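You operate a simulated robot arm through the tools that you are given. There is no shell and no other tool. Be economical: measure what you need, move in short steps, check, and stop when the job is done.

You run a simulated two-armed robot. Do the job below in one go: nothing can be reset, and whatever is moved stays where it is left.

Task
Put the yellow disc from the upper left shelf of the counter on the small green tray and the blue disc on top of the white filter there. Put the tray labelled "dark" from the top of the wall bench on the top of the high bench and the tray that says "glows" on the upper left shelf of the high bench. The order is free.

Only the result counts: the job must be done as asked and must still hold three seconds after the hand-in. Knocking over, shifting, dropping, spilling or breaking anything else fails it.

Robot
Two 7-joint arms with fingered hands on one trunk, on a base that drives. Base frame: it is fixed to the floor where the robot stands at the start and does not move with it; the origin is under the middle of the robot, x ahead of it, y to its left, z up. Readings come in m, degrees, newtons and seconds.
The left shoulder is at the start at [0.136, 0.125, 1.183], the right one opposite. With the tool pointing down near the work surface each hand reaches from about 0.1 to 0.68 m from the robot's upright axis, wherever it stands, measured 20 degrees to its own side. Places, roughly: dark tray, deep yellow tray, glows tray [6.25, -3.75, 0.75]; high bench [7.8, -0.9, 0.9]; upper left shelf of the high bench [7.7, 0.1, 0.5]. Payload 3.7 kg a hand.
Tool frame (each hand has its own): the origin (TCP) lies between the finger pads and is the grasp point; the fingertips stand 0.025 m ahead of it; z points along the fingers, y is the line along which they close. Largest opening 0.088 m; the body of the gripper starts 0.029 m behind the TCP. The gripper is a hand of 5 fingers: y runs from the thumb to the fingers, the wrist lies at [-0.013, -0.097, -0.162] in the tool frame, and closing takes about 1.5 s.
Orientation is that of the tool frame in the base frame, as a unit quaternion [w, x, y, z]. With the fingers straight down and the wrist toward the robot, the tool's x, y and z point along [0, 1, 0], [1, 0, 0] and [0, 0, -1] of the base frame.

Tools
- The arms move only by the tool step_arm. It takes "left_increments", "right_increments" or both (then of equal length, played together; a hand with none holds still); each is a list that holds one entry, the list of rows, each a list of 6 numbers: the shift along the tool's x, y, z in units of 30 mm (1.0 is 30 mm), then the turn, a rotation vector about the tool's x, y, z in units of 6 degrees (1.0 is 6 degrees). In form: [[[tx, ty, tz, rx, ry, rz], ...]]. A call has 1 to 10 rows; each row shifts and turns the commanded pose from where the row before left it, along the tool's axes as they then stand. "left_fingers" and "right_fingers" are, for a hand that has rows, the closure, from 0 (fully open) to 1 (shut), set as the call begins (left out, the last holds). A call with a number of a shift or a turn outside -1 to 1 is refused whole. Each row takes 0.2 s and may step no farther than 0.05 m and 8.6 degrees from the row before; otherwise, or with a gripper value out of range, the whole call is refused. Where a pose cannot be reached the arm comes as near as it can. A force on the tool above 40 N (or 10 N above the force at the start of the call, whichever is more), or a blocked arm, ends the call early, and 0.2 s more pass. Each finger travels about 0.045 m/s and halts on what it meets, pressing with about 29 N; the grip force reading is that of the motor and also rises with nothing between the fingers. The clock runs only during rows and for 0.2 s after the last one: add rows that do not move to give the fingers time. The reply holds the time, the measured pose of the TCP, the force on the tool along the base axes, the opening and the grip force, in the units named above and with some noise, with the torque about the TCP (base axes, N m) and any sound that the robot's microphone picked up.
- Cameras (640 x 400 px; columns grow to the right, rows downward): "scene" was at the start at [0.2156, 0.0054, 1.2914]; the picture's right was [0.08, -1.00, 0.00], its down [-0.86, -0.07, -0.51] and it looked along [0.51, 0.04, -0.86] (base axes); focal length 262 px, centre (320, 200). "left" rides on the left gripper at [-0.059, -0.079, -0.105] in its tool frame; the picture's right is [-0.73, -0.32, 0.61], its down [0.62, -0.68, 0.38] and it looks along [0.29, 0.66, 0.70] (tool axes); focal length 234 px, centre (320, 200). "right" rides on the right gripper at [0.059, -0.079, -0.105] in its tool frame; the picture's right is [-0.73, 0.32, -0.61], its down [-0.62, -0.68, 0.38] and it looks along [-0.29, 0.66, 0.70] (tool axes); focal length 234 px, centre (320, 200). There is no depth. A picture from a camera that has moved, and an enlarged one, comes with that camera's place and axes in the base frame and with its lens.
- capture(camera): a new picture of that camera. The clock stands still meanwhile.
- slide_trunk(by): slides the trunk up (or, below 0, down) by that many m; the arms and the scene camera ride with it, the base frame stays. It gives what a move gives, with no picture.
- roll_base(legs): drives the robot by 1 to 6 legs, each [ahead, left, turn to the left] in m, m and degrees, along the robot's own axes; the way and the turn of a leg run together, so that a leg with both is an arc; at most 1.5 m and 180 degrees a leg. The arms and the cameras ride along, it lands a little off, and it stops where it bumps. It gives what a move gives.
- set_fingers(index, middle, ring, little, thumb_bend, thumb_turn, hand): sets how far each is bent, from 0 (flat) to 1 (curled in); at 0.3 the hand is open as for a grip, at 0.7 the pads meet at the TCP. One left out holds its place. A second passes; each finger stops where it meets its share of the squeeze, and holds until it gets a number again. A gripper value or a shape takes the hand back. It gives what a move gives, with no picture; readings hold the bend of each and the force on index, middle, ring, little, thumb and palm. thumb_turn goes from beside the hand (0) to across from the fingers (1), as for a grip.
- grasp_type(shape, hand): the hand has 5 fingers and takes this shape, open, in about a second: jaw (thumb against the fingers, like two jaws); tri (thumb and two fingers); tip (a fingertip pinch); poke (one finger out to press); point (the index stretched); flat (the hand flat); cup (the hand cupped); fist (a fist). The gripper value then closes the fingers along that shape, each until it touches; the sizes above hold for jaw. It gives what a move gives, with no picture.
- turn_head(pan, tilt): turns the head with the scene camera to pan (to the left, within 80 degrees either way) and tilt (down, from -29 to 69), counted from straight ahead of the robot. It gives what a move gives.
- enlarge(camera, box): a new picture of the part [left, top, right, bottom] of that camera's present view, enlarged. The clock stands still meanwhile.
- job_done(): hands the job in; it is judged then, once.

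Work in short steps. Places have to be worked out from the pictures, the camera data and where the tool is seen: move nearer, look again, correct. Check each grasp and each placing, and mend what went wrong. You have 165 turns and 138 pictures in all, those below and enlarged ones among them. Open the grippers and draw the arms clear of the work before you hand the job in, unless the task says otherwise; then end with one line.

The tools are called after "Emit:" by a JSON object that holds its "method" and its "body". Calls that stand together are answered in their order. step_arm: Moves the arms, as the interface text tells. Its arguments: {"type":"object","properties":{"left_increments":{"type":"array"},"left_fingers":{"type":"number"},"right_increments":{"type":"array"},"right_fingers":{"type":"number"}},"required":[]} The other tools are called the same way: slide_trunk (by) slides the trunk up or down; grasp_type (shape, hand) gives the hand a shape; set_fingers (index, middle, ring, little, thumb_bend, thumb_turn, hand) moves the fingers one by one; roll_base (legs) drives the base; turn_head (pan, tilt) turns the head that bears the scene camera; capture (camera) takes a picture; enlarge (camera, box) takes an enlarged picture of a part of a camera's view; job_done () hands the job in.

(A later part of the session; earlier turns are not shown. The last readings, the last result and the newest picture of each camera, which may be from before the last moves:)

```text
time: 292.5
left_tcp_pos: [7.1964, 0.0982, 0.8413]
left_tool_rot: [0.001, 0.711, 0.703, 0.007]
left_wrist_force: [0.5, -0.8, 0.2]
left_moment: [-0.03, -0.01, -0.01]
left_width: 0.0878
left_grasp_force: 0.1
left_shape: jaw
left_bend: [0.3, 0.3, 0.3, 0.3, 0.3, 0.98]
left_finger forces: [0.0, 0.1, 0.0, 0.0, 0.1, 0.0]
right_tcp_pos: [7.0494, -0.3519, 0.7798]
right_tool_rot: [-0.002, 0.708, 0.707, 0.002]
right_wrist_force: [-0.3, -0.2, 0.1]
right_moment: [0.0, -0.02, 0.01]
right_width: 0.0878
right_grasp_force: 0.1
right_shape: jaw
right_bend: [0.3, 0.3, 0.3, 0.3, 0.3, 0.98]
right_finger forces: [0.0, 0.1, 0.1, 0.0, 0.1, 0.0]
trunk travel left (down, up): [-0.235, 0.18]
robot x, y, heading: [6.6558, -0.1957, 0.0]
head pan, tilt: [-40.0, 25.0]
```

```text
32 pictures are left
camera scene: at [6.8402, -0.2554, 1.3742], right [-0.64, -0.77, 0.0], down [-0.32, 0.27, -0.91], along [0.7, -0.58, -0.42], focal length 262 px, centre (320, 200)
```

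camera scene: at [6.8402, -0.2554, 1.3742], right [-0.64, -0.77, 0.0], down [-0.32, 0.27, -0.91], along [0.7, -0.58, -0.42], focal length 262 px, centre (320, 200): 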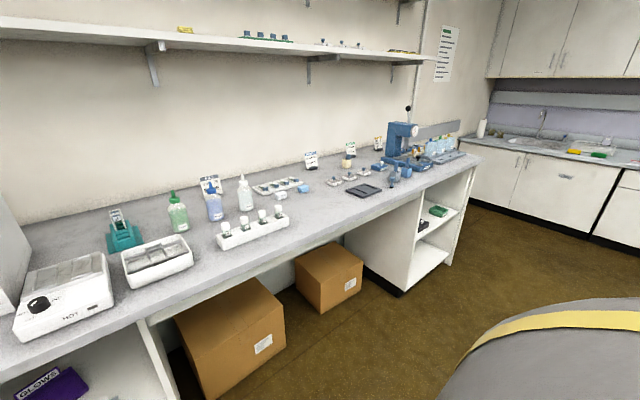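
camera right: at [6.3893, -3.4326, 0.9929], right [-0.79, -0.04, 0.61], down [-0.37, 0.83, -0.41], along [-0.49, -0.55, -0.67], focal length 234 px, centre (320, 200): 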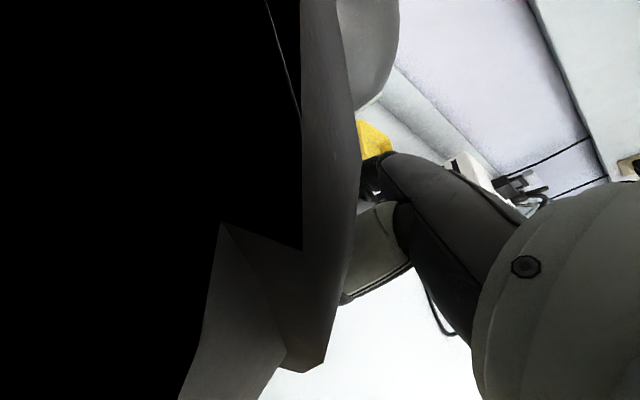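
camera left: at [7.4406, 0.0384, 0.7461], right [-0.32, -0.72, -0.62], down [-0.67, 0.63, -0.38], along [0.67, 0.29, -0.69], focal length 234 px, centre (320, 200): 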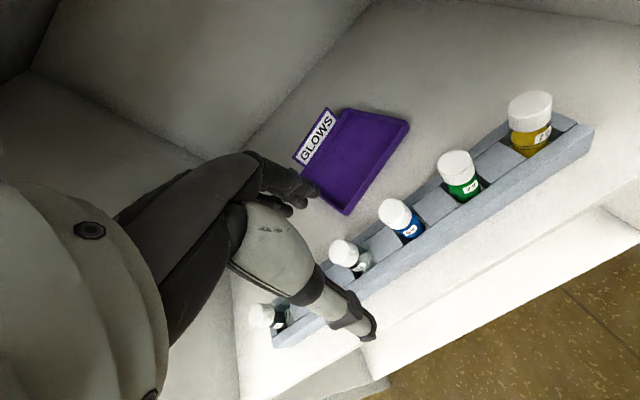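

There is a free stretch on the bench top around [7.57, -0.9] between the vial rack and the black pad. Now I fetch DARK: tuck the left hand, turn right and drive back along the aisle.

Emit:
{"method": "step_arm", "body": {"left_increments": [[[-0.9, 0, -0.3, 0, 0, 0], [-0.9, 0, -0.3, 0, 0, 0], [-0.9, 0, -0.3, 0, 0, 0], [-0.9, 0, -0.3, 0, 0, 0], [-0.9, 0, -0.3, 0, 0, 0], [-0.9, 0, -0.3, 0, 0, 0], [0, 0, 0, 0, 0, 0]]]}}

Emit:
{"method": "roll_base", "body": {"legs": [[0, 0, -90], [1.2, 0, 0], [1.2, 0, 0]]}}

Emit:
{"method": "turn_head", "body": {"pan": 0, "tilt": 40}}

Emit:
{"method": "capture", "body": {"camera": "scene"}}

```text
time: 294.1
left_tcp_pos: [7.1936, -0.0673, 0.8937]
left_tool_rot: [0.001, 0.71, 0.704, 0.007]
left_wrist_force: [-0.1, 0.1, 0.4]
left_moment: [0.0, 0.0, -0.02]
left_width: 0.0879
left_grasp_force: 0.0
left_shape: jaw
left_bend: [0.3, 0.3, 0.3, 0.3, 0.3, 0.98]
left_finger forces: [0.1, 0.1, 0.0, 0.0, 0.0, 0.0]
right_tcp_pos: [7.0496, -0.3516, 0.7785]
right_tool_rot: [-0.002, 0.708, 0.706, 0.002]
right_wrist_force: [-0.5, -0.5, 0.6]
right_moment: [0.01, -0.05, -0.03]
right_width: 0.0877
right_grasp_force: 0.0
right_shape: jaw
right_bend: [0.3, 0.3, 0.3, 0.3, 0.3, 0.98]
right_finger forces: [0.1, 0.0, 0.0, 0.0, 0.0, 0.0]
trunk travel left (down, up): [-0.235, 0.18]
robot x, y, heading: [6.6558, -0.1959, -0.2]
head pan, tilt: [-40.0, 25.0]
```

```text
time: 309.9
left_tcp_pos: [6.7352, -3.1613, 0.8958]
left_tool_rot: [0.005, 1.0, -0.012, 0.004]
left_wrist_force: [-0.1, -0.3, -0.3]
left_moment: [-0.02, 0.0, 0.04]
left_width: 0.0881
left_grasp_force: 0.0
left_shape: jaw
left_bend: [0.3, 0.3, 0.3, 0.3, 0.3, 0.98]
left_finger forces: [0.0, 0.0, 0.0, 0.0, 0.1, 0.1]
right_tcp_pos: [6.4536, -3.0099, 0.7792]
right_tool_rot: [0.0, 1.0, -0.009, 0.002]
right_wrist_force: [-0.1, 0.1, -0.4]
right_moment: [-0.03, 0.0, 0.03]
right_width: 0.0876
right_grasp_force: 0.0
right_shape: jaw
right_bend: [0.3, 0.3, 0.3, 0.3, 0.3, 0.98]
right_finger forces: [0.1, 0.1, 0.0, 0.1, 0.1, 0.0]
trunk travel left (down, up): [-0.235, 0.18]
robot x, y, heading: [6.6131, -2.6178, -90.9]
head pan, tilt: [-40.0, 25.0]
```

```text
time: 310.9
left_tcp_pos: [6.7356, -3.1611, 0.8943]
left_tool_rot: [0.005, 1.0, -0.012, 0.004]
left_wrist_force: [1.0, 0.7, -0.4]
left_moment: [-0.01, -0.01, 0.02]
left_width: 0.088
left_grasp_force: 0.0
left_shape: jaw
left_bend: [0.3, 0.3, 0.3, 0.3, 0.3, 0.98]
left_finger forces: [0.0, 0.1, 0.0, 0.1, 0.0, 0.0]
right_tcp_pos: [6.4529, -3.0105, 0.7789]
right_tool_rot: [0.0, 1.0, -0.009, 0.002]
right_wrist_force: [0.5, 0.9, 0.0]
right_moment: [0.0, 0.02, 0.01]
right_width: 0.088
right_grasp_force: 0.1
right_shape: jaw
right_bend: [0.3, 0.3, 0.3, 0.3, 0.3, 0.98]
right_finger forces: [0.0, 0.0, 0.0, 0.0, 0.1, 0.1]
trunk travel left (down, up): [-0.235, 0.18]
robot x, y, heading: [6.6126, -2.6188, -91.1]
head pan, tilt: [0.0, 40.0]
```

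```text
31 pictures are left
camera scene: at [6.6126, -2.8178, 1.3509], right [-1.0, 0.02, 0.0], down [0.01, 0.64, -0.77], along [-0.01, -0.77, -0.64], focal length 262 px, centre (320, 200)
```

scene: 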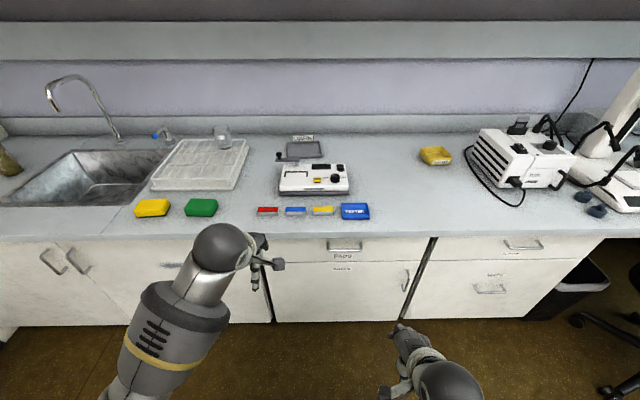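

DARK is behind the device; I need the forward lean of the lowered trunk for reach. I lower the trunk here in the free, then raise both hands above bench level.

Emit:
{"method": "slide_trunk", "body": {"by": -0.2}}

Emit:
{"method": "step_arm", "body": {"left_increments": [[[0, 0, -0.9, 0, 0, 0], [0, 0, -0.9, 0, 0, 0], [0, 0, -0.9, 0, 0, 0], [0, 0, -0.9, 0, 0, 0], [0, 0, -0.9, 0, 0, 0], [0, 0, -0.9, 0, 0, 0], [0, 0, -0.9, 0, 0, 0], [0, 0, -0.9, 0, 0, 0], [0, 0, 0, 0, 0, 0]]], "right_increments": [[[0, 0.3, -0.9, 0, 0, 0], [0, 0.3, -0.9, 0, 0, 0], [0, 0.3, -0.9, 0, 0, 0], [0, 0.3, -0.9, 0, 0, 0], [0, 0, -0.9, 0, 0, 0], [0, 0, -0.9, 0, 0, 0], [0, 0, -0.9, 0, 0, 0], [0, 0, -0.9, 0, 0, 0], [0, 0, -0.9, 0, 0, 0]]]}}

```text
time: 313.1
left_tcp_pos: [6.7357, -3.1452, 0.6584]
left_tool_rot: [-0.057, 0.998, -0.013, 0.005]
left_wrist_force: [0.1, -1.4, 0.1]
left_moment: [-0.02, -0.02, 0.0]
left_width: 0.0879
left_grasp_force: 0.0
left_shape: jaw
left_bend: [0.3, 0.3, 0.3, 0.3, 0.3, 0.98]
left_finger forces: [0.0, 0.1, 0.1, 0.0, 0.0, 0.1]
right_tcp_pos: [6.453, -3.0115, 0.5808]
right_tool_rot: [0.001, 1.0, -0.009, 0.003]
right_wrist_force: [-0.4, -0.4, 0.4]
right_moment: [0.01, -0.01, 0.02]
right_width: 0.088
right_grasp_force: 0.1
right_shape: jaw
right_bend: [0.3, 0.3, 0.3, 0.3, 0.3, 0.98]
right_finger forces: [0.0, 0.0, 0.0, 0.0, 0.1, 0.0]
trunk travel left (down, up): [-0.035, 0.38]
robot x, y, heading: [6.6143, -2.6182, -90.9]
head pan, tilt: [0.0, 40.0]
```

```text
time: 315.1
left_tcp_pos: [6.7094, -3.2239, 0.7718]
left_tool_rot: [-0.057, 0.998, -0.013, 0.005]
left_wrist_force: [-0.3, -1.4, -1.3]
left_moment: [0.03, -0.01, 0.02]
left_width: 0.0878
left_grasp_force: 0.1
left_shape: jaw
left_bend: [0.3, 0.3, 0.3, 0.3, 0.3, 0.98]
left_finger forces: [0.1, 0.0, 0.1, 0.0, 0.1, 0.0]
left hand out of reach, approached as far as the arm can: row 1, 2, 3, 4, 5, 6, 7, 8
right_tcp_pos: [6.4834, -3.1245, 0.6382]
right_tool_rot: [-0.001, 1.0, -0.008, 0.003]
right_wrist_force: [0.5, 0.4, 0.5]
right_moment: [0.01, 0.01, 0.02]
right_width: 0.0877
right_grasp_force: 0.1
right_shape: jaw
right_bend: [0.3, 0.3, 0.3, 0.3, 0.3, 0.98]
right_finger forces: [0.0, 0.0, 0.0, 0.0, 0.0, 0.1]
right hand out of reach, approached as far as the arm can: row 1, 2, 3, 4, 5, 6, 7, 8, 9
trunk travel left (down, up): [-0.035, 0.38]
robot x, y, heading: [6.616, -2.6216, -91.1]
head pan, tilt: [0.0, 40.0]
```

Close to the body the lowered posture cannot lift the hands. I go back up, raise the hands, drive in over the bench, and only then lower the trunk.

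Emit:
{"method": "slide_trunk", "body": {"by": 0.2}}

Emit:
{"method": "step_arm", "body": {"left_increments": [[[0, 0.5, 0, -0.55, 0, 0], [0, 0.5, 0, -0.55, 0, 0], [0, 0, 0, 0, 0, 0], [0, 0, 0, 0, 0, 0], [0, 0, 0, 0, 0, 0]]], "right_increments": [[[-0.4, 0, -0.9, 0, 0, 0], [-0.4, 0, -0.9, 0, 0, 0], [-0.4, 0, -0.9, 0, 0, 0], [-0.4, 0, -0.9, 0, 0, 0], [0, 0, 0, 0, 0, 0]]]}}

```text
time: 317.3
left_tcp_pos: [6.7109, -3.2258, 0.9691]
left_tool_rot: [-0.059, 0.998, -0.013, 0.004]
left_wrist_force: [-0.2, -0.1, 0.1]
left_moment: [0.0, 0.03, 0.0]
left_width: 0.0877
left_grasp_force: 0.0
left_shape: jaw
left_bend: [0.3, 0.3, 0.3, 0.3, 0.3, 0.98]
left_finger forces: [0.0, 0.0, 0.0, 0.1, 0.0, 0.0]
right_tcp_pos: [6.4845, -3.1261, 0.837]
right_tool_rot: [-0.001, 1.0, -0.009, 0.002]
right_wrist_force: [-0.5, -0.9, -0.4]
right_moment: [-0.01, 0.0, -0.03]
right_width: 0.0879
right_grasp_force: 0.0
right_shape: jaw
right_bend: [0.3, 0.3, 0.3, 0.3, 0.3, 0.98]
right_finger forces: [0.0, 0.0, 0.0, 0.0, 0.0, 0.1]
trunk travel left (down, up): [-0.235, 0.18]
robot x, y, heading: [6.6159, -2.6169, -90.9]
head pan, tilt: [0.0, 40.0]
```

```text
time: 318.5
left_tcp_pos: [6.7103, -3.2554, 0.9665]
left_tool_rot: [0.0, 1.0, -0.014, 0.003]
left_wrist_force: [-0.4, -0.2, -0.1]
left_moment: [-0.03, 0.0, 0.02]
left_width: 0.0877
left_grasp_force: 0.1
left_shape: jaw
left_bend: [0.3, 0.3, 0.3, 0.3, 0.3, 0.98]
left_finger forces: [0.1, 0.0, 0.0, 0.0, 0.0, 0.1]
right_tcp_pos: [6.4361, -3.1218, 0.9448]
right_tool_rot: [0.0, 1.0, -0.008, 0.003]
right_wrist_force: [-0.4, -0.2, 0.0]
right_moment: [-0.02, -0.01, 0.01]
right_width: 0.088
right_grasp_force: 0.0
right_shape: jaw
right_bend: [0.3, 0.3, 0.3, 0.3, 0.3, 0.98]
right_finger forces: [0.0, 0.0, 0.0, 0.0, 0.0, 0.0]
trunk travel left (down, up): [-0.235, 0.18]
robot x, y, heading: [6.611, -2.6168, -90.8]
head pan, tilt: [0.0, 40.0]
```

Both hands are above 0.94. I drive 0.43 m in, shifting 4 cm to the right.

Emit:
{"method": "roll_base", "body": {"legs": [[0.43, -0.035, 0.8]]}}

Emit:
{"method": "capture", "body": {"camera": "left"}}

Emit:
{"method": "turn_head", "body": {"pan": 0, "tilt": 50}}

Emit:
{"method": "capture", "body": {"camera": "scene"}}

```text
time: 321.1
left_tcp_pos: [6.6801, -3.6723, 0.9663]
left_tool_rot: [0.0, 1.0, -0.006, 0.003]
left_wrist_force: [-0.5, -0.1, 0.0]
left_moment: [-0.02, 0.01, -0.01]
left_width: 0.0882
left_grasp_force: 0.1
left_shape: jaw
left_bend: [0.3, 0.3, 0.3, 0.3, 0.3, 0.98]
left_finger forces: [0.1, 0.0, 0.0, 0.1, 0.0, 0.0]
right_tcp_pos: [6.4026, -3.5426, 0.9438]
right_tool_rot: [0.0, 1.0, -0.003, 0.002]
right_wrist_force: [0.6, -0.8, 0.9]
right_moment: [-0.03, -0.02, 0.0]
right_width: 0.0878
right_grasp_force: 0.0
right_shape: jaw
right_bend: [0.3, 0.3, 0.3, 0.3, 0.3, 0.98]
right_finger forces: [0.0, 0.1, 0.0, 0.0, 0.1, 0.1]
trunk travel left (down, up): [-0.235, 0.18]
robot x, y, heading: [6.5746, -3.0364, -89.7]
head pan, tilt: [0.0, 40.0]
```

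```text
30 pictures are left
camera left: at [6.6229, -3.5932, 1.0703], right [-0.72, 0.33, -0.61], down [0.64, 0.67, -0.38], along [0.29, -0.66, -0.69], focal length 234 px, centre (320, 200)
```

left: 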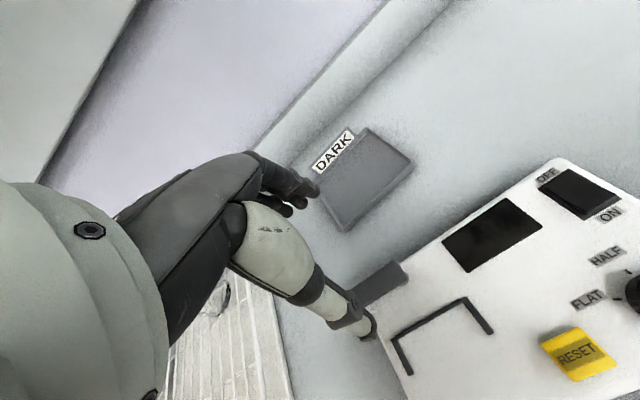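

```text
time: 321.8
left_tcp_pos: [6.6791, -3.6715, 0.966]
left_tool_rot: [-0.001, 1.0, -0.006, 0.004]
left_wrist_force: [-0.1, -0.3, 0.3]
left_moment: [-0.02, 0.03, 0.0]
left_width: 0.0877
left_grasp_force: 0.1
left_shape: jaw
left_bend: [0.3, 0.3, 0.3, 0.3, 0.3, 0.98]
left_finger forces: [0.0, 0.0, 0.0, 0.1, 0.0, 0.0]
right_tcp_pos: [6.4029, -3.5437, 0.9439]
right_tool_rot: [0.0, 1.0, -0.003, 0.003]
right_wrist_force: [0.0, -0.2, 0.4]
right_moment: [0.0, 0.01, -0.01]
right_width: 0.088
right_grasp_force: 0.0
right_shape: jaw
right_bend: [0.3, 0.3, 0.3, 0.3, 0.3, 0.98]
right_finger forces: [0.1, 0.0, 0.0, 0.2, 0.1, 0.0]
trunk travel left (down, up): [-0.235, 0.18]
robot x, y, heading: [6.5766, -3.0379, -90.1]
head pan, tilt: [0.0, 50.0]
```

```text
29 pictures are left
camera scene: at [6.5766, -3.2281, 1.3368], right [-1.0, 0.0, 0.0], down [0.0, 0.77, -0.64], along [0.0, -0.64, -0.77], focal length 262 px, centre (320, 200)
```

scene: 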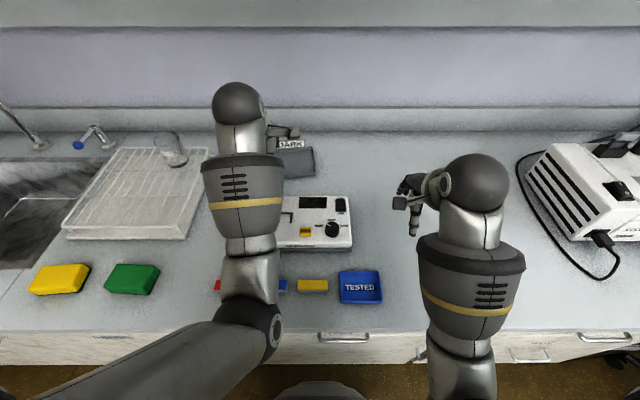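

The label spans x 6.63–6.716 at y ≈ -3.925. The left elbow is still well bent, so I first try to reach forward without lowering the trunk.

Emit:
{"method": "step_arm", "body": {"left_increments": [[[-0.1, 0.95, 0, 0, 0, 0], [-0.1, 0.95, 0, 0, 0, 0], [0, 0.95, 0, 0, 0, 0], [0, 0.95, 0, 0, 0, 0], [0, 0.95, 0, 0, 0, 0], [0, 0.95, 0, 0, 0, 0], [0, 0.95, 0, 0, 0, 0], [0, 0.95, 0, 0, 0, 0], [0, 0.95, 0, 0, 0, 0], [0, 0, 0, 0, 0, 0]]]}}

Emit:
{"method": "capture", "body": {"camera": "left"}}

```text
time: 324.0
left_tcp_pos: [6.676, -3.8734, 0.9667]
left_tool_rot: [0.0, 1.0, -0.006, 0.003]
left_wrist_force: [-1.5, -0.9, 0.2]
left_moment: [-0.05, 0.07, -0.01]
left_width: 0.0877
left_grasp_force: 0.1
left_shape: jaw
left_bend: [0.3, 0.3, 0.3, 0.3, 0.3, 0.98]
left_finger forces: [0.1, 0.0, 0.0, 0.0, 0.0, 0.0]
left hand out of reach, approached as far as the arm can: row 8, 9
right_tcp_pos: [6.4038, -3.5422, 0.944]
right_tool_rot: [0.0, 1.0, -0.002, 0.003]
right_wrist_force: [0.3, -0.4, -1.0]
right_moment: [-0.01, -0.02, 0.04]
right_width: 0.0879
right_grasp_force: 0.0
right_shape: jaw
right_bend: [0.3, 0.3, 0.3, 0.3, 0.3, 0.98]
right_finger forces: [0.0, 0.0, 0.0, 0.0, 0.0, 0.0]
trunk travel left (down, up): [-0.235, 0.18]
robot x, y, heading: [6.5784, -3.0375, -90.1]
head pan, tilt: [0.0, 50.0]
```

```text
28 pictures are left
camera left: at [6.6184, -3.7945, 1.0715], right [-0.72, 0.33, -0.61], down [0.63, 0.67, -0.38], along [0.29, -0.66, -0.69], focal length 234 px, centre (320, 200)
```

left: 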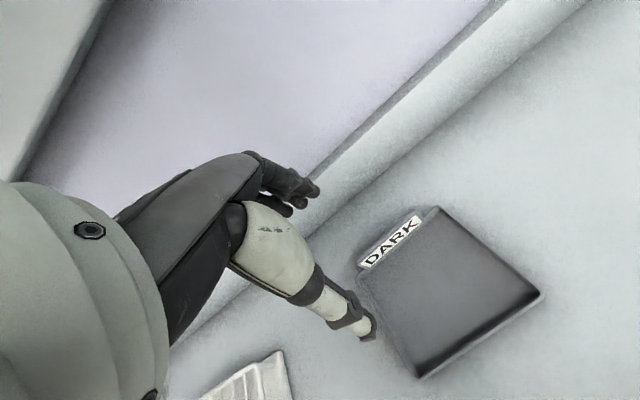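

Reach ended at y -3.873; label centre is [6.672, -3.926], turned 5.6°. I lower the trunk 0.12 (leaning forward) and then continue.

Emit:
{"method": "slide_trunk", "body": {"by": -0.12}}

Emit:
{"method": "step_arm", "body": {"left_increments": [[[0, 0.6, 0, 0, 0, -0.93], [0, 0.6, 0, 0, 0, 0], [-0.1, 0.6, 0, 0, 0, 0], [0, 0, 0, 0, 0, 0]]]}}

Emit:
{"method": "capture", "body": {"camera": "left"}}

```text
time: 325.4
left_tcp_pos: [6.6751, -3.873, 0.8449]
left_tool_rot: [-0.003, 1.0, -0.007, 0.003]
left_wrist_force: [0.2, -0.5, -0.6]
left_moment: [0.0, 0.01, -0.02]
left_width: 0.0878
left_grasp_force: 0.0
left_shape: jaw
left_bend: [0.3, 0.3, 0.3, 0.3, 0.3, 0.98]
left_finger forces: [0.2, 0.0, 0.0, 0.0, 0.1, 0.0]
right_tcp_pos: [6.4048, -3.5414, 0.79]
right_tool_rot: [-0.049, 0.999, -0.004, 0.004]
right_wrist_force: [-0.3, 1.2, 19.1]
right_moment: [-0.9, 0.17, -0.04]
right_width: 0.0859
right_grasp_force: 0.1
right_shape: jaw
right_bend: [0.3, 0.3, 0.3, 0.3, 0.3, 0.98]
right_finger forces: [0.0, 19.4, 0.0, 0.0, 0.1, 0.0]
trunk travel left (down, up): [-0.117, 0.299]
robot x, y, heading: [6.5717, -3.0354, -90.2]
head pan, tilt: [0.0, 50.0]
stopped: the force on the tool passed its limit at 45 N (the readings are from after the stop); the commanded pose is now the measured one
```

```text
time: 326.4
left_tcp_pos: [6.6757, -3.9262, 0.8466]
left_tool_rot: [-0.002, 0.999, 0.043, 0.004]
left_wrist_force: [-0.9, 0.4, -0.7]
left_moment: [-0.01, 0.0, -0.01]
left_width: 0.0876
left_grasp_force: 0.1
left_shape: jaw
left_bend: [0.3, 0.3, 0.3, 0.3, 0.3, 0.98]
left_finger forces: [0.0, 0.0, 0.0, 0.0, 0.0, 0.1]
right_tcp_pos: [6.4054, -3.5402, 0.7882]
right_tool_rot: [-0.052, 0.999, -0.003, 0.004]
right_wrist_force: [0.2, 1.8, 28.5]
right_moment: [-1.36, 0.23, 0.02]
right_width: 0.0857
right_grasp_force: 0.1
right_shape: jaw
right_bend: [0.3, 0.3, 0.3, 0.3, 0.3, 0.98]
right_finger forces: [0.8, 27.4, 0.1, 0.1, 0.0, 0.1]
trunk travel left (down, up): [-0.117, 0.299]
robot x, y, heading: [6.5767, -3.0359, -90.1]
head pan, tilt: [0.0, 50.0]
```

```text
27 pictures are left
camera left: at [6.6107, -3.8539, 0.9507], right [-0.75, 0.26, -0.61], down [0.57, 0.73, -0.38], along [0.35, -0.63, -0.7], focal length 234 px, centre (320, 200)
```

left: 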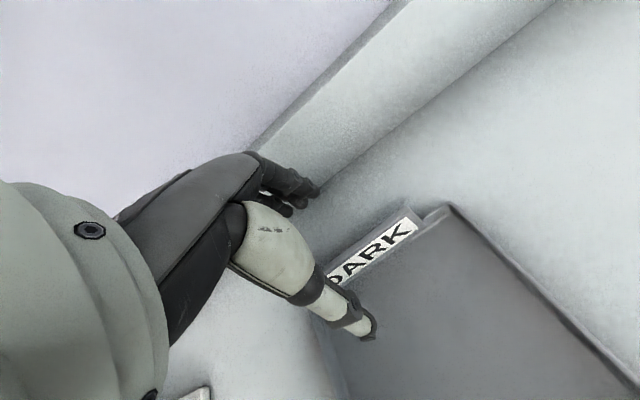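

The left hand is right over the label; the right middle finger rests on the bare bench, so I lift that hand while lowering the left to z ≈ 0.79.

Emit:
{"method": "step_arm", "body": {"left_increments": [[[-0.1, 0, 0.6, 0, 0, 0], [0, 0, 0.6, 0, 0, 0], [0, 0, 0.6, 0, 0, 0], [0, 0, 0, 0, 0, 0]]], "right_increments": [[[0, 0, -0.6, -0.3, 0, 0], [0, 0, -0.6, -0.3, 0, 0], [0, 0, -0.6, 0, 0, 0], [0, 0, 0, 0, 0, 0]]]}}

Emit:
{"method": "capture", "body": {"camera": "left"}}

```text
time: 327.4
left_tcp_pos: [6.6735, -3.9272, 0.7897]
left_tool_rot: [-0.004, 0.999, 0.042, 0.004]
left_wrist_force: [-0.2, 0.2, -0.7]
left_moment: [0.01, 0.01, -0.03]
left_width: 0.0883
left_grasp_force: 0.0
left_shape: jaw
left_bend: [0.3, 0.3, 0.3, 0.3, 0.3, 0.98]
left_finger forces: [0.1, 0.0, 0.0, 0.1, 0.1, 0.0]
right_tcp_pos: [6.4059, -3.5733, 0.8272]
right_tool_rot: [-0.024, 1.0, -0.003, 0.003]
right_wrist_force: [0.0, 0.2, 0.1]
right_moment: [0.0, 0.03, 0.06]
right_width: 0.0879
right_grasp_force: 0.1
right_shape: jaw
right_bend: [0.3, 0.3, 0.3, 0.3, 0.3, 0.98]
right_finger forces: [0.0, 0.1, 0.0, 0.0, 0.0, 0.1]
right hand out of reach, approached as far as the arm can: row 1, 2, 3
trunk travel left (down, up): [-0.117, 0.299]
robot x, y, heading: [6.5783, -3.0359, -90.1]
head pan, tilt: [0.0, 50.0]
```

```text
26 pictures are left
camera left: at [6.6081, -3.8542, 0.8943], right [-0.75, 0.27, -0.61], down [0.57, 0.73, -0.37], along [0.35, -0.63, -0.7], focal length 234 px, centre (320, 200)
```

left: 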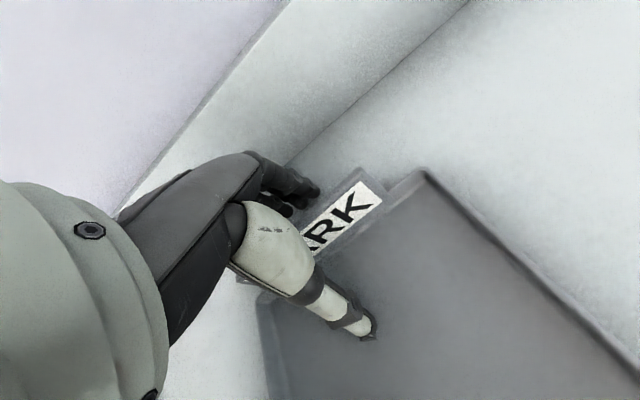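

Fingers are behind the DARK label, thumb inside. I close.

Emit:
{"method": "step_arm", "body": {"left_increments": [[[0, 0, 0, 0, 0, 0], [0, 0, 0, 0, 0, 0], [0, 0, 0, 0, 0, 0], [0, 0, 0, 0, 0, 0], [0, 0, 0, 0, 0, 0], [0, 0, 0, 0, 0, 0], [0, 0, 0, 0, 0, 0], [0, 0, 0, 0, 0, 0]]], "left_fingers": 1}}

Emit:
{"method": "step_arm", "body": {"left_increments": [[[0, 0, -0.3, 0, 0, 0], [0, 0, -0.5, 0, 0, 0], [0, 0, -0.5, 0, 0, 0], [0, 0, 0, 0, 0, 0], [0, 0, 0, 0, 0, 0]]]}}

Emit:
{"method": "capture", "body": {"camera": "left"}}

```text
time: 329.2
left_tcp_pos: [6.6728, -3.9266, 0.79]
left_tool_rot: [-0.004, 0.999, 0.042, 0.005]
left_wrist_force: [1.3, 0.2, 0.6]
left_moment: [0.06, 0.07, -0.14]
left_width: 0.0021
left_grasp_force: 29.4
left_shape: jaw
left_bend: [0.7, 0.7, 0.7, 0.7, 0.73, 1.0]
left_finger forces: [13.8, 6.9, 3.1, 1.7, 29.6, 0.0]
right_tcp_pos: [6.4047, -3.5722, 0.8256]
right_tool_rot: [-0.024, 1.0, -0.003, 0.003]
right_wrist_force: [-0.4, -0.2, -0.1]
right_moment: [0.03, 0.0, -0.01]
right_width: 0.0881
right_grasp_force: 0.0
right_shape: jaw
right_bend: [0.3, 0.3, 0.3, 0.3, 0.3, 0.98]
right_finger forces: [0.0, 0.1, 0.0, 0.0, 0.1, 0.0]
trunk travel left (down, up): [-0.117, 0.299]
robot x, y, heading: [6.5747, -3.0374, -90.3]
head pan, tilt: [0.0, 50.0]
```

```text
time: 330.4
left_tcp_pos: [6.6718, -3.9283, 0.827]
left_tool_rot: [-0.004, 0.999, 0.041, 0.004]
left_wrist_force: [-0.3, -0.2, -3.0]
left_moment: [-0.14, -0.06, -0.03]
left_width: 0.002
left_grasp_force: 28.8
left_shape: jaw
left_bend: [0.7, 0.7, 0.7, 0.7, 0.72, 1.0]
left_finger forces: [19.2, 6.2, 2.3, 0.0, 28.4, 0.1]
right_tcp_pos: [6.4046, -3.5739, 0.8247]
right_tool_rot: [-0.024, 1.0, -0.002, 0.004]
right_wrist_force: [0.1, -0.3, 0.2]
right_moment: [0.02, -0.01, -0.01]
right_width: 0.0878
right_grasp_force: 0.1
right_shape: jaw
right_bend: [0.3, 0.3, 0.3, 0.3, 0.3, 0.98]
right_finger forces: [0.0, 0.0, 0.1, 0.0, 0.0, 0.0]
trunk travel left (down, up): [-0.117, 0.299]
robot x, y, heading: [6.5755, -3.0369, -90.4]
head pan, tilt: [0.0, 50.0]
```

```text
25 pictures are left
camera left: at [6.6072, -3.8554, 0.9324], right [-0.75, 0.27, -0.61], down [0.57, 0.73, -0.37], along [0.35, -0.62, -0.7], focal length 234 px, centre (320, 200)
```

left: 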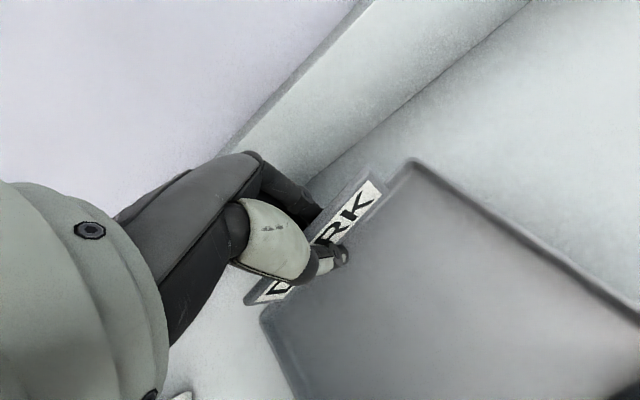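

DARK is held like the other. I raise the trunk 0.16 to clear the device, then roll back.

Emit:
{"method": "slide_trunk", "body": {"by": 0.16}}

Emit:
{"method": "capture", "body": {"camera": "scene"}}

```text
time: 332.2
left_tcp_pos: [6.6718, -3.8844, 1.2081]
left_tool_rot: [0.139, 0.989, 0.041, -0.001]
left_wrist_force: [1.2, -0.1, -2.7]
left_moment: [-0.1, -0.05, 0.01]
left_width: 0.0018
left_grasp_force: 28.7
left_shape: jaw
left_bend: [0.7, 0.7, 0.7, 0.7, 0.72, 1.0]
left_finger forces: [18.0, 6.3, 2.1, 0.0, 28.0, 0.1]
right_tcp_pos: [6.4051, -3.5736, 0.9823]
right_tool_rot: [-0.026, 1.0, -0.002, 0.003]
right_wrist_force: [-0.3, -0.3, 0.2]
right_moment: [0.01, 0.05, -0.02]
right_width: 0.0877
right_grasp_force: 0.0
right_shape: jaw
right_bend: [0.3, 0.3, 0.3, 0.3, 0.3, 0.98]
right_finger forces: [0.1, 0.1, 0.0, 0.1, 0.0, 0.1]
trunk travel left (down, up): [-0.277, 0.139]
robot x, y, heading: [6.5756, -3.0338, -90.1]
head pan, tilt: [0.0, 50.0]
```

```text
24 pictures are left
camera scene: at [6.5775, -3.1964, 1.3775], right [-1.0, 0.0, 0.0], down [0.0, 0.77, -0.64], along [0.0, -0.64, -0.77], focal length 262 px, centre (320, 200)
```

scene: 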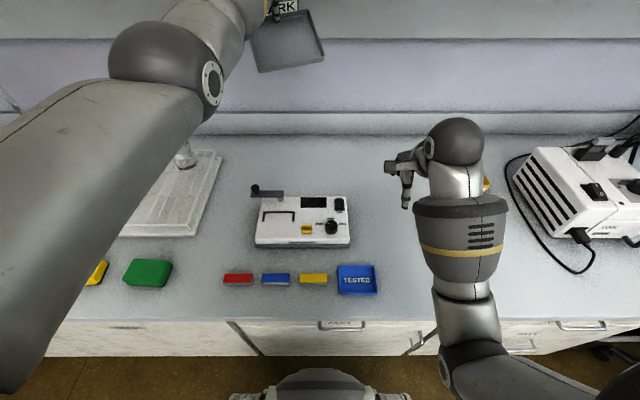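

The arm swung up to z 1.21 (pitched 16°) but the tray is still held. I roll back away from the bench and cupboards, then bring the hand down.

Emit:
{"method": "roll_base", "body": {"legs": [[-0.45, 0, 0]]}}

Emit:
{"method": "step_arm", "body": {"left_increments": [[[0, -0.6, 0.5, 0.5, 0, 0], [0, -0.6, 0.6, 0.5, 0, 0], [0, -0.6, 0.7, 0.5, 0, 0], [0, -0.6, 0.7, 0.5, 0, 0], [0, -0.6, 0.7, 0.4, 0, 0], [0, -0.6, 0.7, 0.3, 0, 0], [0, -0.6, 0.7, 0, 0, 0], [0, -0.6, 0.7, 0, 0, 0], [0, 0, 0.7, 0, 0, 0], [0, 0, 0, 0, 0, 0]]]}}

Emit:
{"method": "capture", "body": {"camera": "left"}}

```text
time: 334.9
left_tcp_pos: [6.6684, -3.4355, 1.2344]
left_tool_rot: [0.157, 0.987, 0.038, -0.003]
left_wrist_force: [0.6, 0.6, -3.2]
left_moment: [-0.09, -0.06, 0.01]
left_width: 0.002
left_grasp_force: 29.4
left_shape: jaw
left_bend: [0.7, 0.7, 0.7, 0.7, 0.72, 1.0]
left_finger forces: [18.2, 6.0, 2.2, 0.0, 27.8, 0.0]
right_tcp_pos: [6.4034, -3.1206, 0.9867]
right_tool_rot: [-0.024, 1.0, -0.007, 0.004]
right_wrist_force: [0.0, -0.3, 0.3]
right_moment: [0.01, -0.01, 0.0]
right_width: 0.0879
right_grasp_force: 0.0
right_shape: jaw
right_bend: [0.3, 0.3, 0.3, 0.3, 0.3, 0.98]
right_finger forces: [0.0, 0.1, 0.0, 0.0, 0.1, 0.0]
trunk travel left (down, up): [-0.277, 0.139]
robot x, y, heading: [6.5787, -2.59, -90.4]
head pan, tilt: [0.0, 50.0]
```

```text
time: 337.1
left_tcp_pos: [6.6566, -3.3158, 1.0368]
left_tool_rot: [0.017, 0.999, 0.037, -0.009]
left_wrist_force: [0.5, -0.2, -2.5]
left_moment: [-0.13, -0.05, 0.01]
left_width: 0.0018
left_grasp_force: 28.7
left_shape: jaw
left_bend: [0.7, 0.7, 0.7, 0.7, 0.72, 1.0]
left_finger forces: [18.7, 5.8, 2.2, 0.0, 27.5, 0.0]
right_tcp_pos: [6.402, -3.1214, 0.9864]
right_tool_rot: [-0.024, 1.0, -0.007, 0.004]
right_wrist_force: [0.6, 0.1, 0.5]
right_moment: [0.0, -0.02, 0.01]
right_width: 0.0878
right_grasp_force: 0.1
right_shape: jaw
right_bend: [0.3, 0.3, 0.3, 0.3, 0.3, 0.98]
right_finger forces: [0.1, 0.1, 0.0, 0.0, 0.0, 0.0]
trunk travel left (down, up): [-0.277, 0.139]
robot x, y, heading: [6.5759, -2.5885, -90.6]
head pan, tilt: [0.0, 50.0]
```

```text
23 pictures are left
camera left: at [6.5943, -3.2383, 1.1398], right [-0.76, 0.25, -0.6], down [0.56, 0.71, -0.42], along [0.33, -0.66, -0.68], focal length 234 px, centre (320, 200)
```

left: 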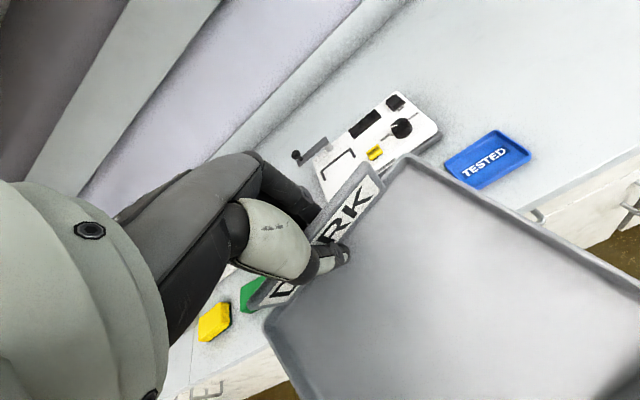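

Held well. I retract a little, turn to face the high bench and slide sideways along it to y ≈ -1.0.

Emit:
{"method": "step_arm", "body": {"left_increments": [[[0, -0.8, 0, 0.2, 0, 0], [0, -0.8, 0, 0, 0, 0], [0, -0.8, 0, 0, 0, 0], [0, -0.8, 0, 0, 0, 0], [0, -0.8, 0, 0, 0, 0], [0, 0, 0, 0, 0, 0]]]}}

Emit:
{"method": "roll_base", "body": {"legs": [[0, 0, 90.6], [0, 0.8, 0], [0, 0.78, 0]]}}

Emit:
{"method": "turn_head", "body": {"pan": 0, "tilt": 40}}

Emit:
{"method": "capture", "body": {"camera": "scene"}}

```text
time: 338.5
left_tcp_pos: [6.6472, -3.1956, 1.0342]
left_tool_rot: [0.006, 0.999, 0.036, -0.01]
left_wrist_force: [-0.3, -1.0, -3.1]
left_moment: [-0.15, -0.06, 0.02]
left_width: 0.0018
left_grasp_force: 29.0
left_shape: jaw
left_bend: [0.7, 0.7, 0.7, 0.7, 0.73, 1.0]
left_finger forces: [18.7, 5.7, 2.2, 0.0, 27.3, 0.1]
right_tcp_pos: [6.4034, -3.1207, 0.9854]
right_tool_rot: [-0.023, 1.0, -0.007, 0.004]
right_wrist_force: [0.6, -0.6, 0.0]
right_moment: [-0.02, -0.01, -0.01]
right_width: 0.0878
right_grasp_force: 0.1
right_shape: jaw
right_bend: [0.3, 0.3, 0.3, 0.3, 0.3, 0.98]
right_finger forces: [0.0, 0.0, 0.1, 0.0, 0.0, 0.0]
trunk travel left (down, up): [-0.277, 0.139]
robot x, y, heading: [6.5771, -2.5852, -90.6]
head pan, tilt: [0.0, 50.0]
```

```text
time: 356.7
left_tcp_pos: [7.2404, -0.9316, 1.0331]
left_tool_rot: [0.011, 0.687, 0.727, -0.003]
left_wrist_force: [0.1, -0.5, -3.2]
left_moment: [0.08, -0.17, 0.01]
left_width: 0.0019
left_grasp_force: 29.3
left_shape: jaw
left_bend: [0.7, 0.7, 0.7, 0.7, 0.73, 1.0]
left_finger forces: [18.2, 5.4, 2.2, 0.1, 26.5, 0.1]
right_tcp_pos: [7.161, -1.1744, 0.9866]
right_tool_rot: [-0.019, 0.717, 0.696, -0.013]
right_wrist_force: [1.2, 0.3, 0.1]
right_moment: [-0.01, 0.0, 0.0]
right_width: 0.0882
right_grasp_force: 0.0
right_shape: jaw
right_bend: [0.3, 0.3, 0.3, 0.3, 0.3, 0.98]
right_finger forces: [0.0, 0.0, 0.1, 0.0, 0.1, 0.0]
trunk travel left (down, up): [-0.277, 0.139]
robot x, y, heading: [6.6319, -0.99, -1.6]
head pan, tilt: [0.0, 50.0]
```

```text
time: 357.4
left_tcp_pos: [7.24, -0.9319, 1.0331]
left_tool_rot: [0.011, 0.687, 0.727, -0.003]
left_wrist_force: [0.4, 0.4, -2.6]
left_moment: [0.04, -0.14, 0.01]
left_width: 0.002
left_grasp_force: 28.9
left_shape: jaw
left_bend: [0.7, 0.7, 0.7, 0.7, 0.73, 1.0]
left_finger forces: [18.1, 5.4, 2.2, 0.0, 26.5, 0.0]
right_tcp_pos: [7.1606, -1.1746, 0.9857]
right_tool_rot: [-0.019, 0.718, 0.696, -0.014]
right_wrist_force: [0.3, -0.1, 0.2]
right_moment: [0.0, 0.01, -0.02]
right_width: 0.088
right_grasp_force: 0.1
right_shape: jaw
right_bend: [0.3, 0.3, 0.3, 0.3, 0.3, 0.98]
right_finger forces: [0.0, 0.1, 0.1, 0.1, 0.0, 0.0]
trunk travel left (down, up): [-0.277, 0.139]
robot x, y, heading: [6.6248, -0.9899, -1.5]
head pan, tilt: [0.0, 40.0]
```

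```text
22 pictures are left
camera scene: at [6.7953, -0.9945, 1.3935], right [-0.03, -1.0, 0.0], down [-0.64, 0.02, -0.77], along [0.77, -0.02, -0.64], focal length 262 px, centre (320, 200)
```

scene: 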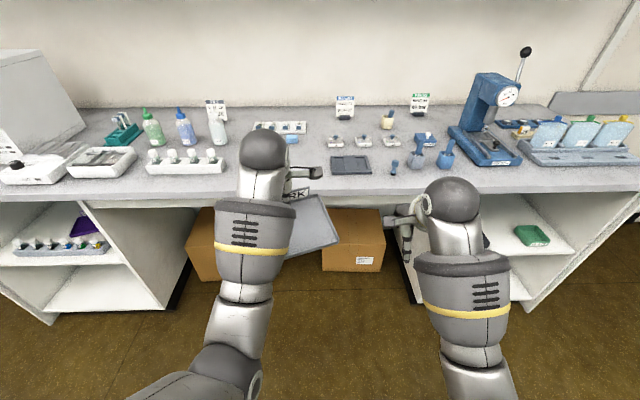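

The free rectangle on top is x 7.43–7.74, y -0.70 to -1.04. I retract the right hand a bit, then drive 0.29 m forward and 6 cm left.

Emit:
{"method": "step_arm", "body": {"right_increments": [[[0, -0.8, 0, 0, 0, 0], [0, -0.8, 0, 0, 0, 0], [0, -0.8, 0, 0, 0, 0], [0, 0, 0, 0, 0, 0]]]}}

Emit:
{"method": "roll_base", "body": {"legs": [[0, 0.06, 1.5], [0.29, 0, 0]]}}

Emit:
{"method": "capture", "body": {"camera": "left"}}

```text
time: 358.4
left_tcp_pos: [7.2393, -0.9314, 1.0324]
left_tool_rot: [0.011, 0.686, 0.727, -0.003]
left_wrist_force: [0.7, -0.6, -3.3]
left_moment: [0.03, -0.1, 0.01]
left_width: 0.0019
left_grasp_force: 29.0
left_shape: jaw
left_bend: [0.7, 0.7, 0.7, 0.7, 0.73, 1.0]
left_finger forces: [18.2, 5.3, 2.2, 0.0, 26.5, 0.1]
right_tcp_pos: [7.088, -1.1721, 0.9897]
right_tool_rot: [-0.019, 0.717, 0.697, -0.015]
right_wrist_force: [-0.8, -0.2, 0.0]
right_moment: [-0.01, 0.06, 0.01]
right_width: 0.0878
right_grasp_force: 0.1
right_shape: jaw
right_bend: [0.3, 0.3, 0.3, 0.3, 0.3, 0.98]
right_finger forces: [0.0, 0.1, 0.0, 0.0, 0.0, 0.0]
trunk travel left (down, up): [-0.277, 0.139]
robot x, y, heading: [6.6293, -0.9952, -1.4]
head pan, tilt: [0.0, 40.0]
```

```text
time: 361.2
left_tcp_pos: [7.5293, -0.8594, 1.0324]
left_tool_rot: [0.011, 0.679, 0.734, -0.002]
left_wrist_force: [0.7, -0.6, -2.9]
left_moment: [0.04, -0.12, -0.01]
left_width: 0.0021
left_grasp_force: 28.8
left_shape: jaw
left_bend: [0.7, 0.7, 0.7, 0.7, 0.73, 1.0]
left_finger forces: [18.4, 5.3, 2.1, 0.1, 26.6, 0.0]
right_tcp_pos: [7.3841, -1.1035, 0.9881]
right_tool_rot: [-0.019, 0.71, 0.704, -0.015]
right_wrist_force: [0.3, 0.1, 1.0]
right_moment: [0.03, 0.0, 0.01]
right_width: 0.0878
right_grasp_force: 0.0
right_shape: jaw
right_bend: [0.3, 0.3, 0.3, 0.3, 0.3, 0.98]
right_finger forces: [0.0, 0.1, 0.0, 0.1, 0.0, 0.0]
trunk travel left (down, up): [-0.277, 0.139]
robot x, y, heading: [6.9227, -0.9337, -0.5]
head pan, tilt: [0.0, 40.0]
```

```text
21 pictures are left
camera left: at [7.4554, -0.9221, 1.1378], right [-0.26, -0.76, -0.6], down [-0.72, 0.56, -0.4], along [0.64, 0.33, -0.69], focal length 234 px, centre (320, 200)
```

left: 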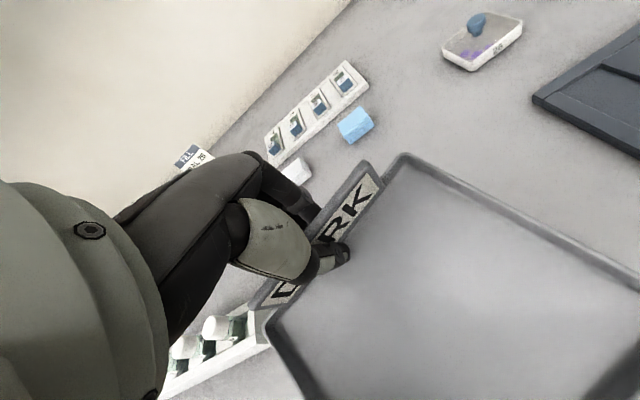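

Clear: small cubes at x ≥ 7.73, pad at y ≤ -1.06, rack end y ≈ -0.70. I go 8 cm forward, 15 mm right, and down to z ≈ 0.96.

Emit:
{"method": "step_arm", "body": {"left_increments": [[[-0.17, 0.9, 0, 0, 0, 0], [-0.17, 0.9, 0, 0, 0, 0], [-0.17, 0.9, 0, 0, 0, 0], [0, 0, 0.8, 0, 0, 0], [0, 0, 0.8, 0, 0, 0], [0, 0, 0.6, 0, 0, 0], [0, 0, 0, 0, 0, 0]]]}}

Emit:
{"method": "capture", "body": {"camera": "scene"}}

```text
time: 362.9
left_tcp_pos: [7.6101, -0.8705, 0.9669]
left_tool_rot: [0.01, 0.679, 0.734, -0.003]
left_wrist_force: [-0.1, -0.1, -3.0]
left_moment: [0.05, -0.13, -0.04]
left_width: 0.0018
left_grasp_force: 29.4
left_shape: jaw
left_bend: [0.7, 0.7, 0.7, 0.7, 0.73, 1.0]
left_finger forces: [18.5, 5.3, 2.1, 0.0, 26.8, 0.0]
right_tcp_pos: [7.3842, -1.1043, 0.9909]
right_tool_rot: [-0.02, 0.71, 0.703, -0.014]
right_wrist_force: [0.0, -0.1, -1.1]
right_moment: [-0.03, 0.0, -0.02]
right_width: 0.0879
right_grasp_force: 0.0
right_shape: jaw
right_bend: [0.3, 0.3, 0.3, 0.3, 0.3, 0.98]
right_finger forces: [0.0, 0.0, 0.1, 0.0, 0.1, 0.0]
trunk travel left (down, up): [-0.277, 0.139]
robot x, y, heading: [6.9194, -0.9289, -0.5]
head pan, tilt: [0.0, 40.0]
```

```text
20 pictures are left
camera scene: at [7.0864, -0.9325, 1.3936], right [0.0, -1.0, 0.0], down [-0.64, 0.0, -0.77], along [0.77, 0.0, -0.64], focal length 262 px, centre (320, 200)
```

scene: 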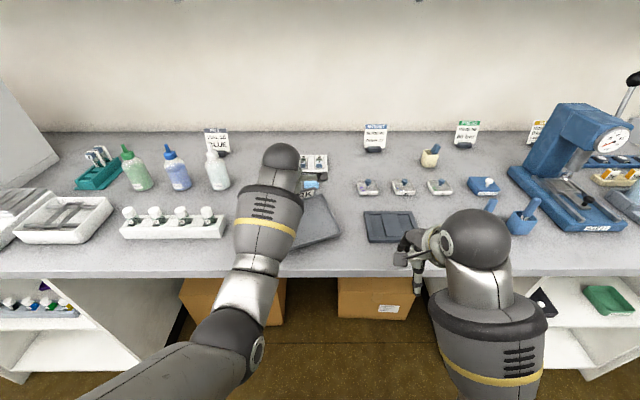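

Good position between rack and pad. I lower in small steps until it touches.

Emit:
{"method": "step_arm", "body": {"left_increments": [[[0, 0, 0.3, 0, 0, 0], [0, 0, 0.3, 0, 0, 0], [0, 0, 0, 0, 0, 0]]]}}

Emit:
{"method": "step_arm", "body": {"left_increments": [[[0, 0, 0.25, 0, 0, 0], [0, 0, 0, 0, 0, 0]]]}}

Emit:
{"method": "step_arm", "body": {"left_increments": [[[0, 0, 0.15, 0, 0, 0], [0, 0, 0, 0, 0, 0]]]}}

```text
time: 363.6
left_tcp_pos: [7.6098, -0.8695, 0.9495]
left_tool_rot: [0.01, 0.678, 0.735, -0.002]
left_wrist_force: [0.5, 0.5, -2.1]
left_moment: [0.01, -0.05, -0.03]
left_width: 0.0017
left_grasp_force: 29.0
left_shape: jaw
left_bend: [0.7, 0.7, 0.7, 0.7, 0.73, 1.0]
left_finger forces: [18.5, 4.6, 2.1, 0.0, 25.4, 0.1]
right_tcp_pos: [7.3836, -1.1029, 0.9899]
right_tool_rot: [-0.019, 0.71, 0.704, -0.015]
right_wrist_force: [0.5, 0.8, 0.6]
right_moment: [0.0, -0.01, -0.01]
right_width: 0.0878
right_grasp_force: 0.1
right_shape: jaw
right_bend: [0.3, 0.3, 0.3, 0.3, 0.3, 0.98]
right_finger forces: [0.0, 0.0, 0.0, 0.1, 0.1, 0.0]
trunk travel left (down, up): [-0.277, 0.139]
robot x, y, heading: [6.9237, -0.9372, -0.5]
head pan, tilt: [0.0, 40.0]
```

```text
time: 364.2
left_tcp_pos: [7.6098, -0.87, 0.9408]
left_tool_rot: [0.011, 0.678, 0.735, -0.003]
left_wrist_force: [-0.2, 0.5, -1.5]
left_moment: [0.0, -0.03, -0.04]
left_width: 0.0016
left_grasp_force: 29.2
left_shape: jaw
left_bend: [0.7, 0.7, 0.7, 0.7, 0.73, 1.0]
left_finger forces: [18.1, 4.8, 2.2, 0.1, 25.4, 0.0]
right_tcp_pos: [7.3831, -1.1018, 0.9892]
right_tool_rot: [-0.019, 0.71, 0.704, -0.014]
right_wrist_force: [0.0, 0.5, 0.3]
right_moment: [0.04, 0.02, 0.03]
right_width: 0.0878
right_grasp_force: 0.0
right_shape: jaw
right_bend: [0.3, 0.3, 0.3, 0.3, 0.3, 0.98]
right_finger forces: [0.0, 0.0, 0.0, 0.1, 0.0, 0.1]
trunk travel left (down, up): [-0.277, 0.139]
robot x, y, heading: [6.9229, -0.9334, -0.4]
head pan, tilt: [0.0, 40.0]
```

```text
time: 364.9
left_tcp_pos: [7.6111, -0.8701, 0.9386]
left_tool_rot: [0.011, 0.678, 0.735, -0.003]
left_wrist_force: [0.0, -0.6, -2.3]
left_moment: [-0.01, -0.01, -0.03]
left_width: 0.0016
left_grasp_force: 28.5
left_shape: jaw
left_bend: [0.7, 0.7, 0.7, 0.7, 0.73, 1.0]
left_finger forces: [17.9, 5.0, 2.3, 0.0, 25.5, 0.0]
right_tcp_pos: [7.383, -1.1033, 0.9894]
right_tool_rot: [-0.02, 0.71, 0.704, -0.014]
right_wrist_force: [0.4, 0.0, -0.1]
right_moment: [0.01, -0.01, 0.03]
right_width: 0.0877
right_grasp_force: 0.1
right_shape: jaw
right_bend: [0.3, 0.3, 0.3, 0.3, 0.3, 0.98]
right_finger forces: [0.0, 0.1, 0.0, 0.1, 0.0, 0.0]
trunk travel left (down, up): [-0.277, 0.139]
robot x, y, heading: [6.9185, -0.9323, -0.4]
head pan, tilt: [0.0, 40.0]
```

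The front rests already (1.5–2 N left, torque gone). A few more millimetres.

Emit:
{"method": "step_arm", "body": {"left_increments": [[[0, 0, 0.15, 0, 0, 0], [0, 0, 0, 0, 0, 0]]]}}

Emit:
{"method": "step_arm", "body": {"left_increments": [[[0, 0, 0.12, 0, 0, 0], [0, 0, 0, 0, 0, 0]]]}}

Emit:
{"method": "step_arm", "body": {"left_increments": [[[0, 0, 0.12, 0, 0, 0], [0, 0, 0, 0, 0, 0]]]}}

```text
time: 365.4
left_tcp_pos: [7.6112, -0.8706, 0.9331]
left_tool_rot: [0.011, 0.678, 0.735, -0.002]
left_wrist_force: [-0.2, -0.1, -2.3]
left_moment: [-0.01, 0.01, -0.09]
left_width: 0.0016
left_grasp_force: 28.7
left_shape: jaw
left_bend: [0.7, 0.7, 0.7, 0.7, 0.73, 1.0]
left_finger forces: [17.8, 5.3, 2.4, 0.0, 25.6, 0.0]
right_tcp_pos: [7.3833, -1.1019, 0.9902]
right_tool_rot: [-0.02, 0.71, 0.703, -0.014]
right_wrist_force: [-0.9, 0.4, 0.7]
right_moment: [-0.03, -0.02, -0.03]
right_width: 0.0877
right_grasp_force: 0.1
right_shape: jaw
right_bend: [0.3, 0.3, 0.3, 0.3, 0.3, 0.98]
right_finger forces: [0.0, 0.0, 0.0, 0.0, 0.0, 0.1]
trunk travel left (down, up): [-0.277, 0.139]
robot x, y, heading: [6.9237, -0.9296, -0.3]
head pan, tilt: [0.0, 40.0]
```

```text
time: 366.1
left_tcp_pos: [7.6121, -0.8688, 0.9292]
left_tool_rot: [0.011, 0.678, 0.735, -0.003]
left_wrist_force: [1.0, 0.1, -2.5]
left_moment: [0.01, 0.02, -0.04]
left_width: 0.0017
left_grasp_force: 28.7
left_shape: jaw
left_bend: [0.7, 0.7, 0.7, 0.7, 0.73, 1.0]
left_finger forces: [17.9, 5.5, 2.4, 0.1, 25.9, 0.1]
right_tcp_pos: [7.3818, -1.103, 0.9895]
right_tool_rot: [-0.019, 0.71, 0.704, -0.014]
right_wrist_force: [0.2, -0.6, 0.1]
right_moment: [0.04, 0.01, -0.02]
right_width: 0.088
right_grasp_force: 0.1
right_shape: jaw
right_bend: [0.3, 0.3, 0.3, 0.3, 0.3, 0.98]
right_finger forces: [0.0, 0.1, 0.0, 0.0, 0.1, 0.0]
trunk travel left (down, up): [-0.277, 0.139]
robot x, y, heading: [6.9121, -0.9311, -0.4]
head pan, tilt: [0.0, 40.0]
```

```text
time: 366.6
left_tcp_pos: [7.6122, -0.8699, 0.9297]
left_tool_rot: [0.013, 0.678, 0.735, -0.001]
left_wrist_force: [-0.5, 1.1, 9.7]
left_moment: [-0.03, 0.05, -0.06]
left_width: 0.0023
left_grasp_force: 29.1
left_shape: jaw
left_bend: [0.7, 0.7, 0.7, 0.7, 0.73, 1.0]
left_finger forces: [18.5, 6.4, 2.7, 0.0, 33.0, 0.0]
right_tcp_pos: [7.3817, -1.1035, 0.9903]
right_tool_rot: [-0.019, 0.71, 0.704, -0.013]
right_wrist_force: [-0.2, -0.4, -1.0]
right_moment: [0.05, -0.02, -0.01]
right_width: 0.0877
right_grasp_force: 0.1
right_shape: jaw
right_bend: [0.3, 0.3, 0.3, 0.3, 0.3, 0.98]
right_finger forces: [0.0, 0.0, 0.1, 0.1, 0.0, 0.0]
trunk travel left (down, up): [-0.277, 0.139]
robot x, y, heading: [6.9197, -0.9344, -0.2]
head pan, tilt: [0.0, 40.0]
```

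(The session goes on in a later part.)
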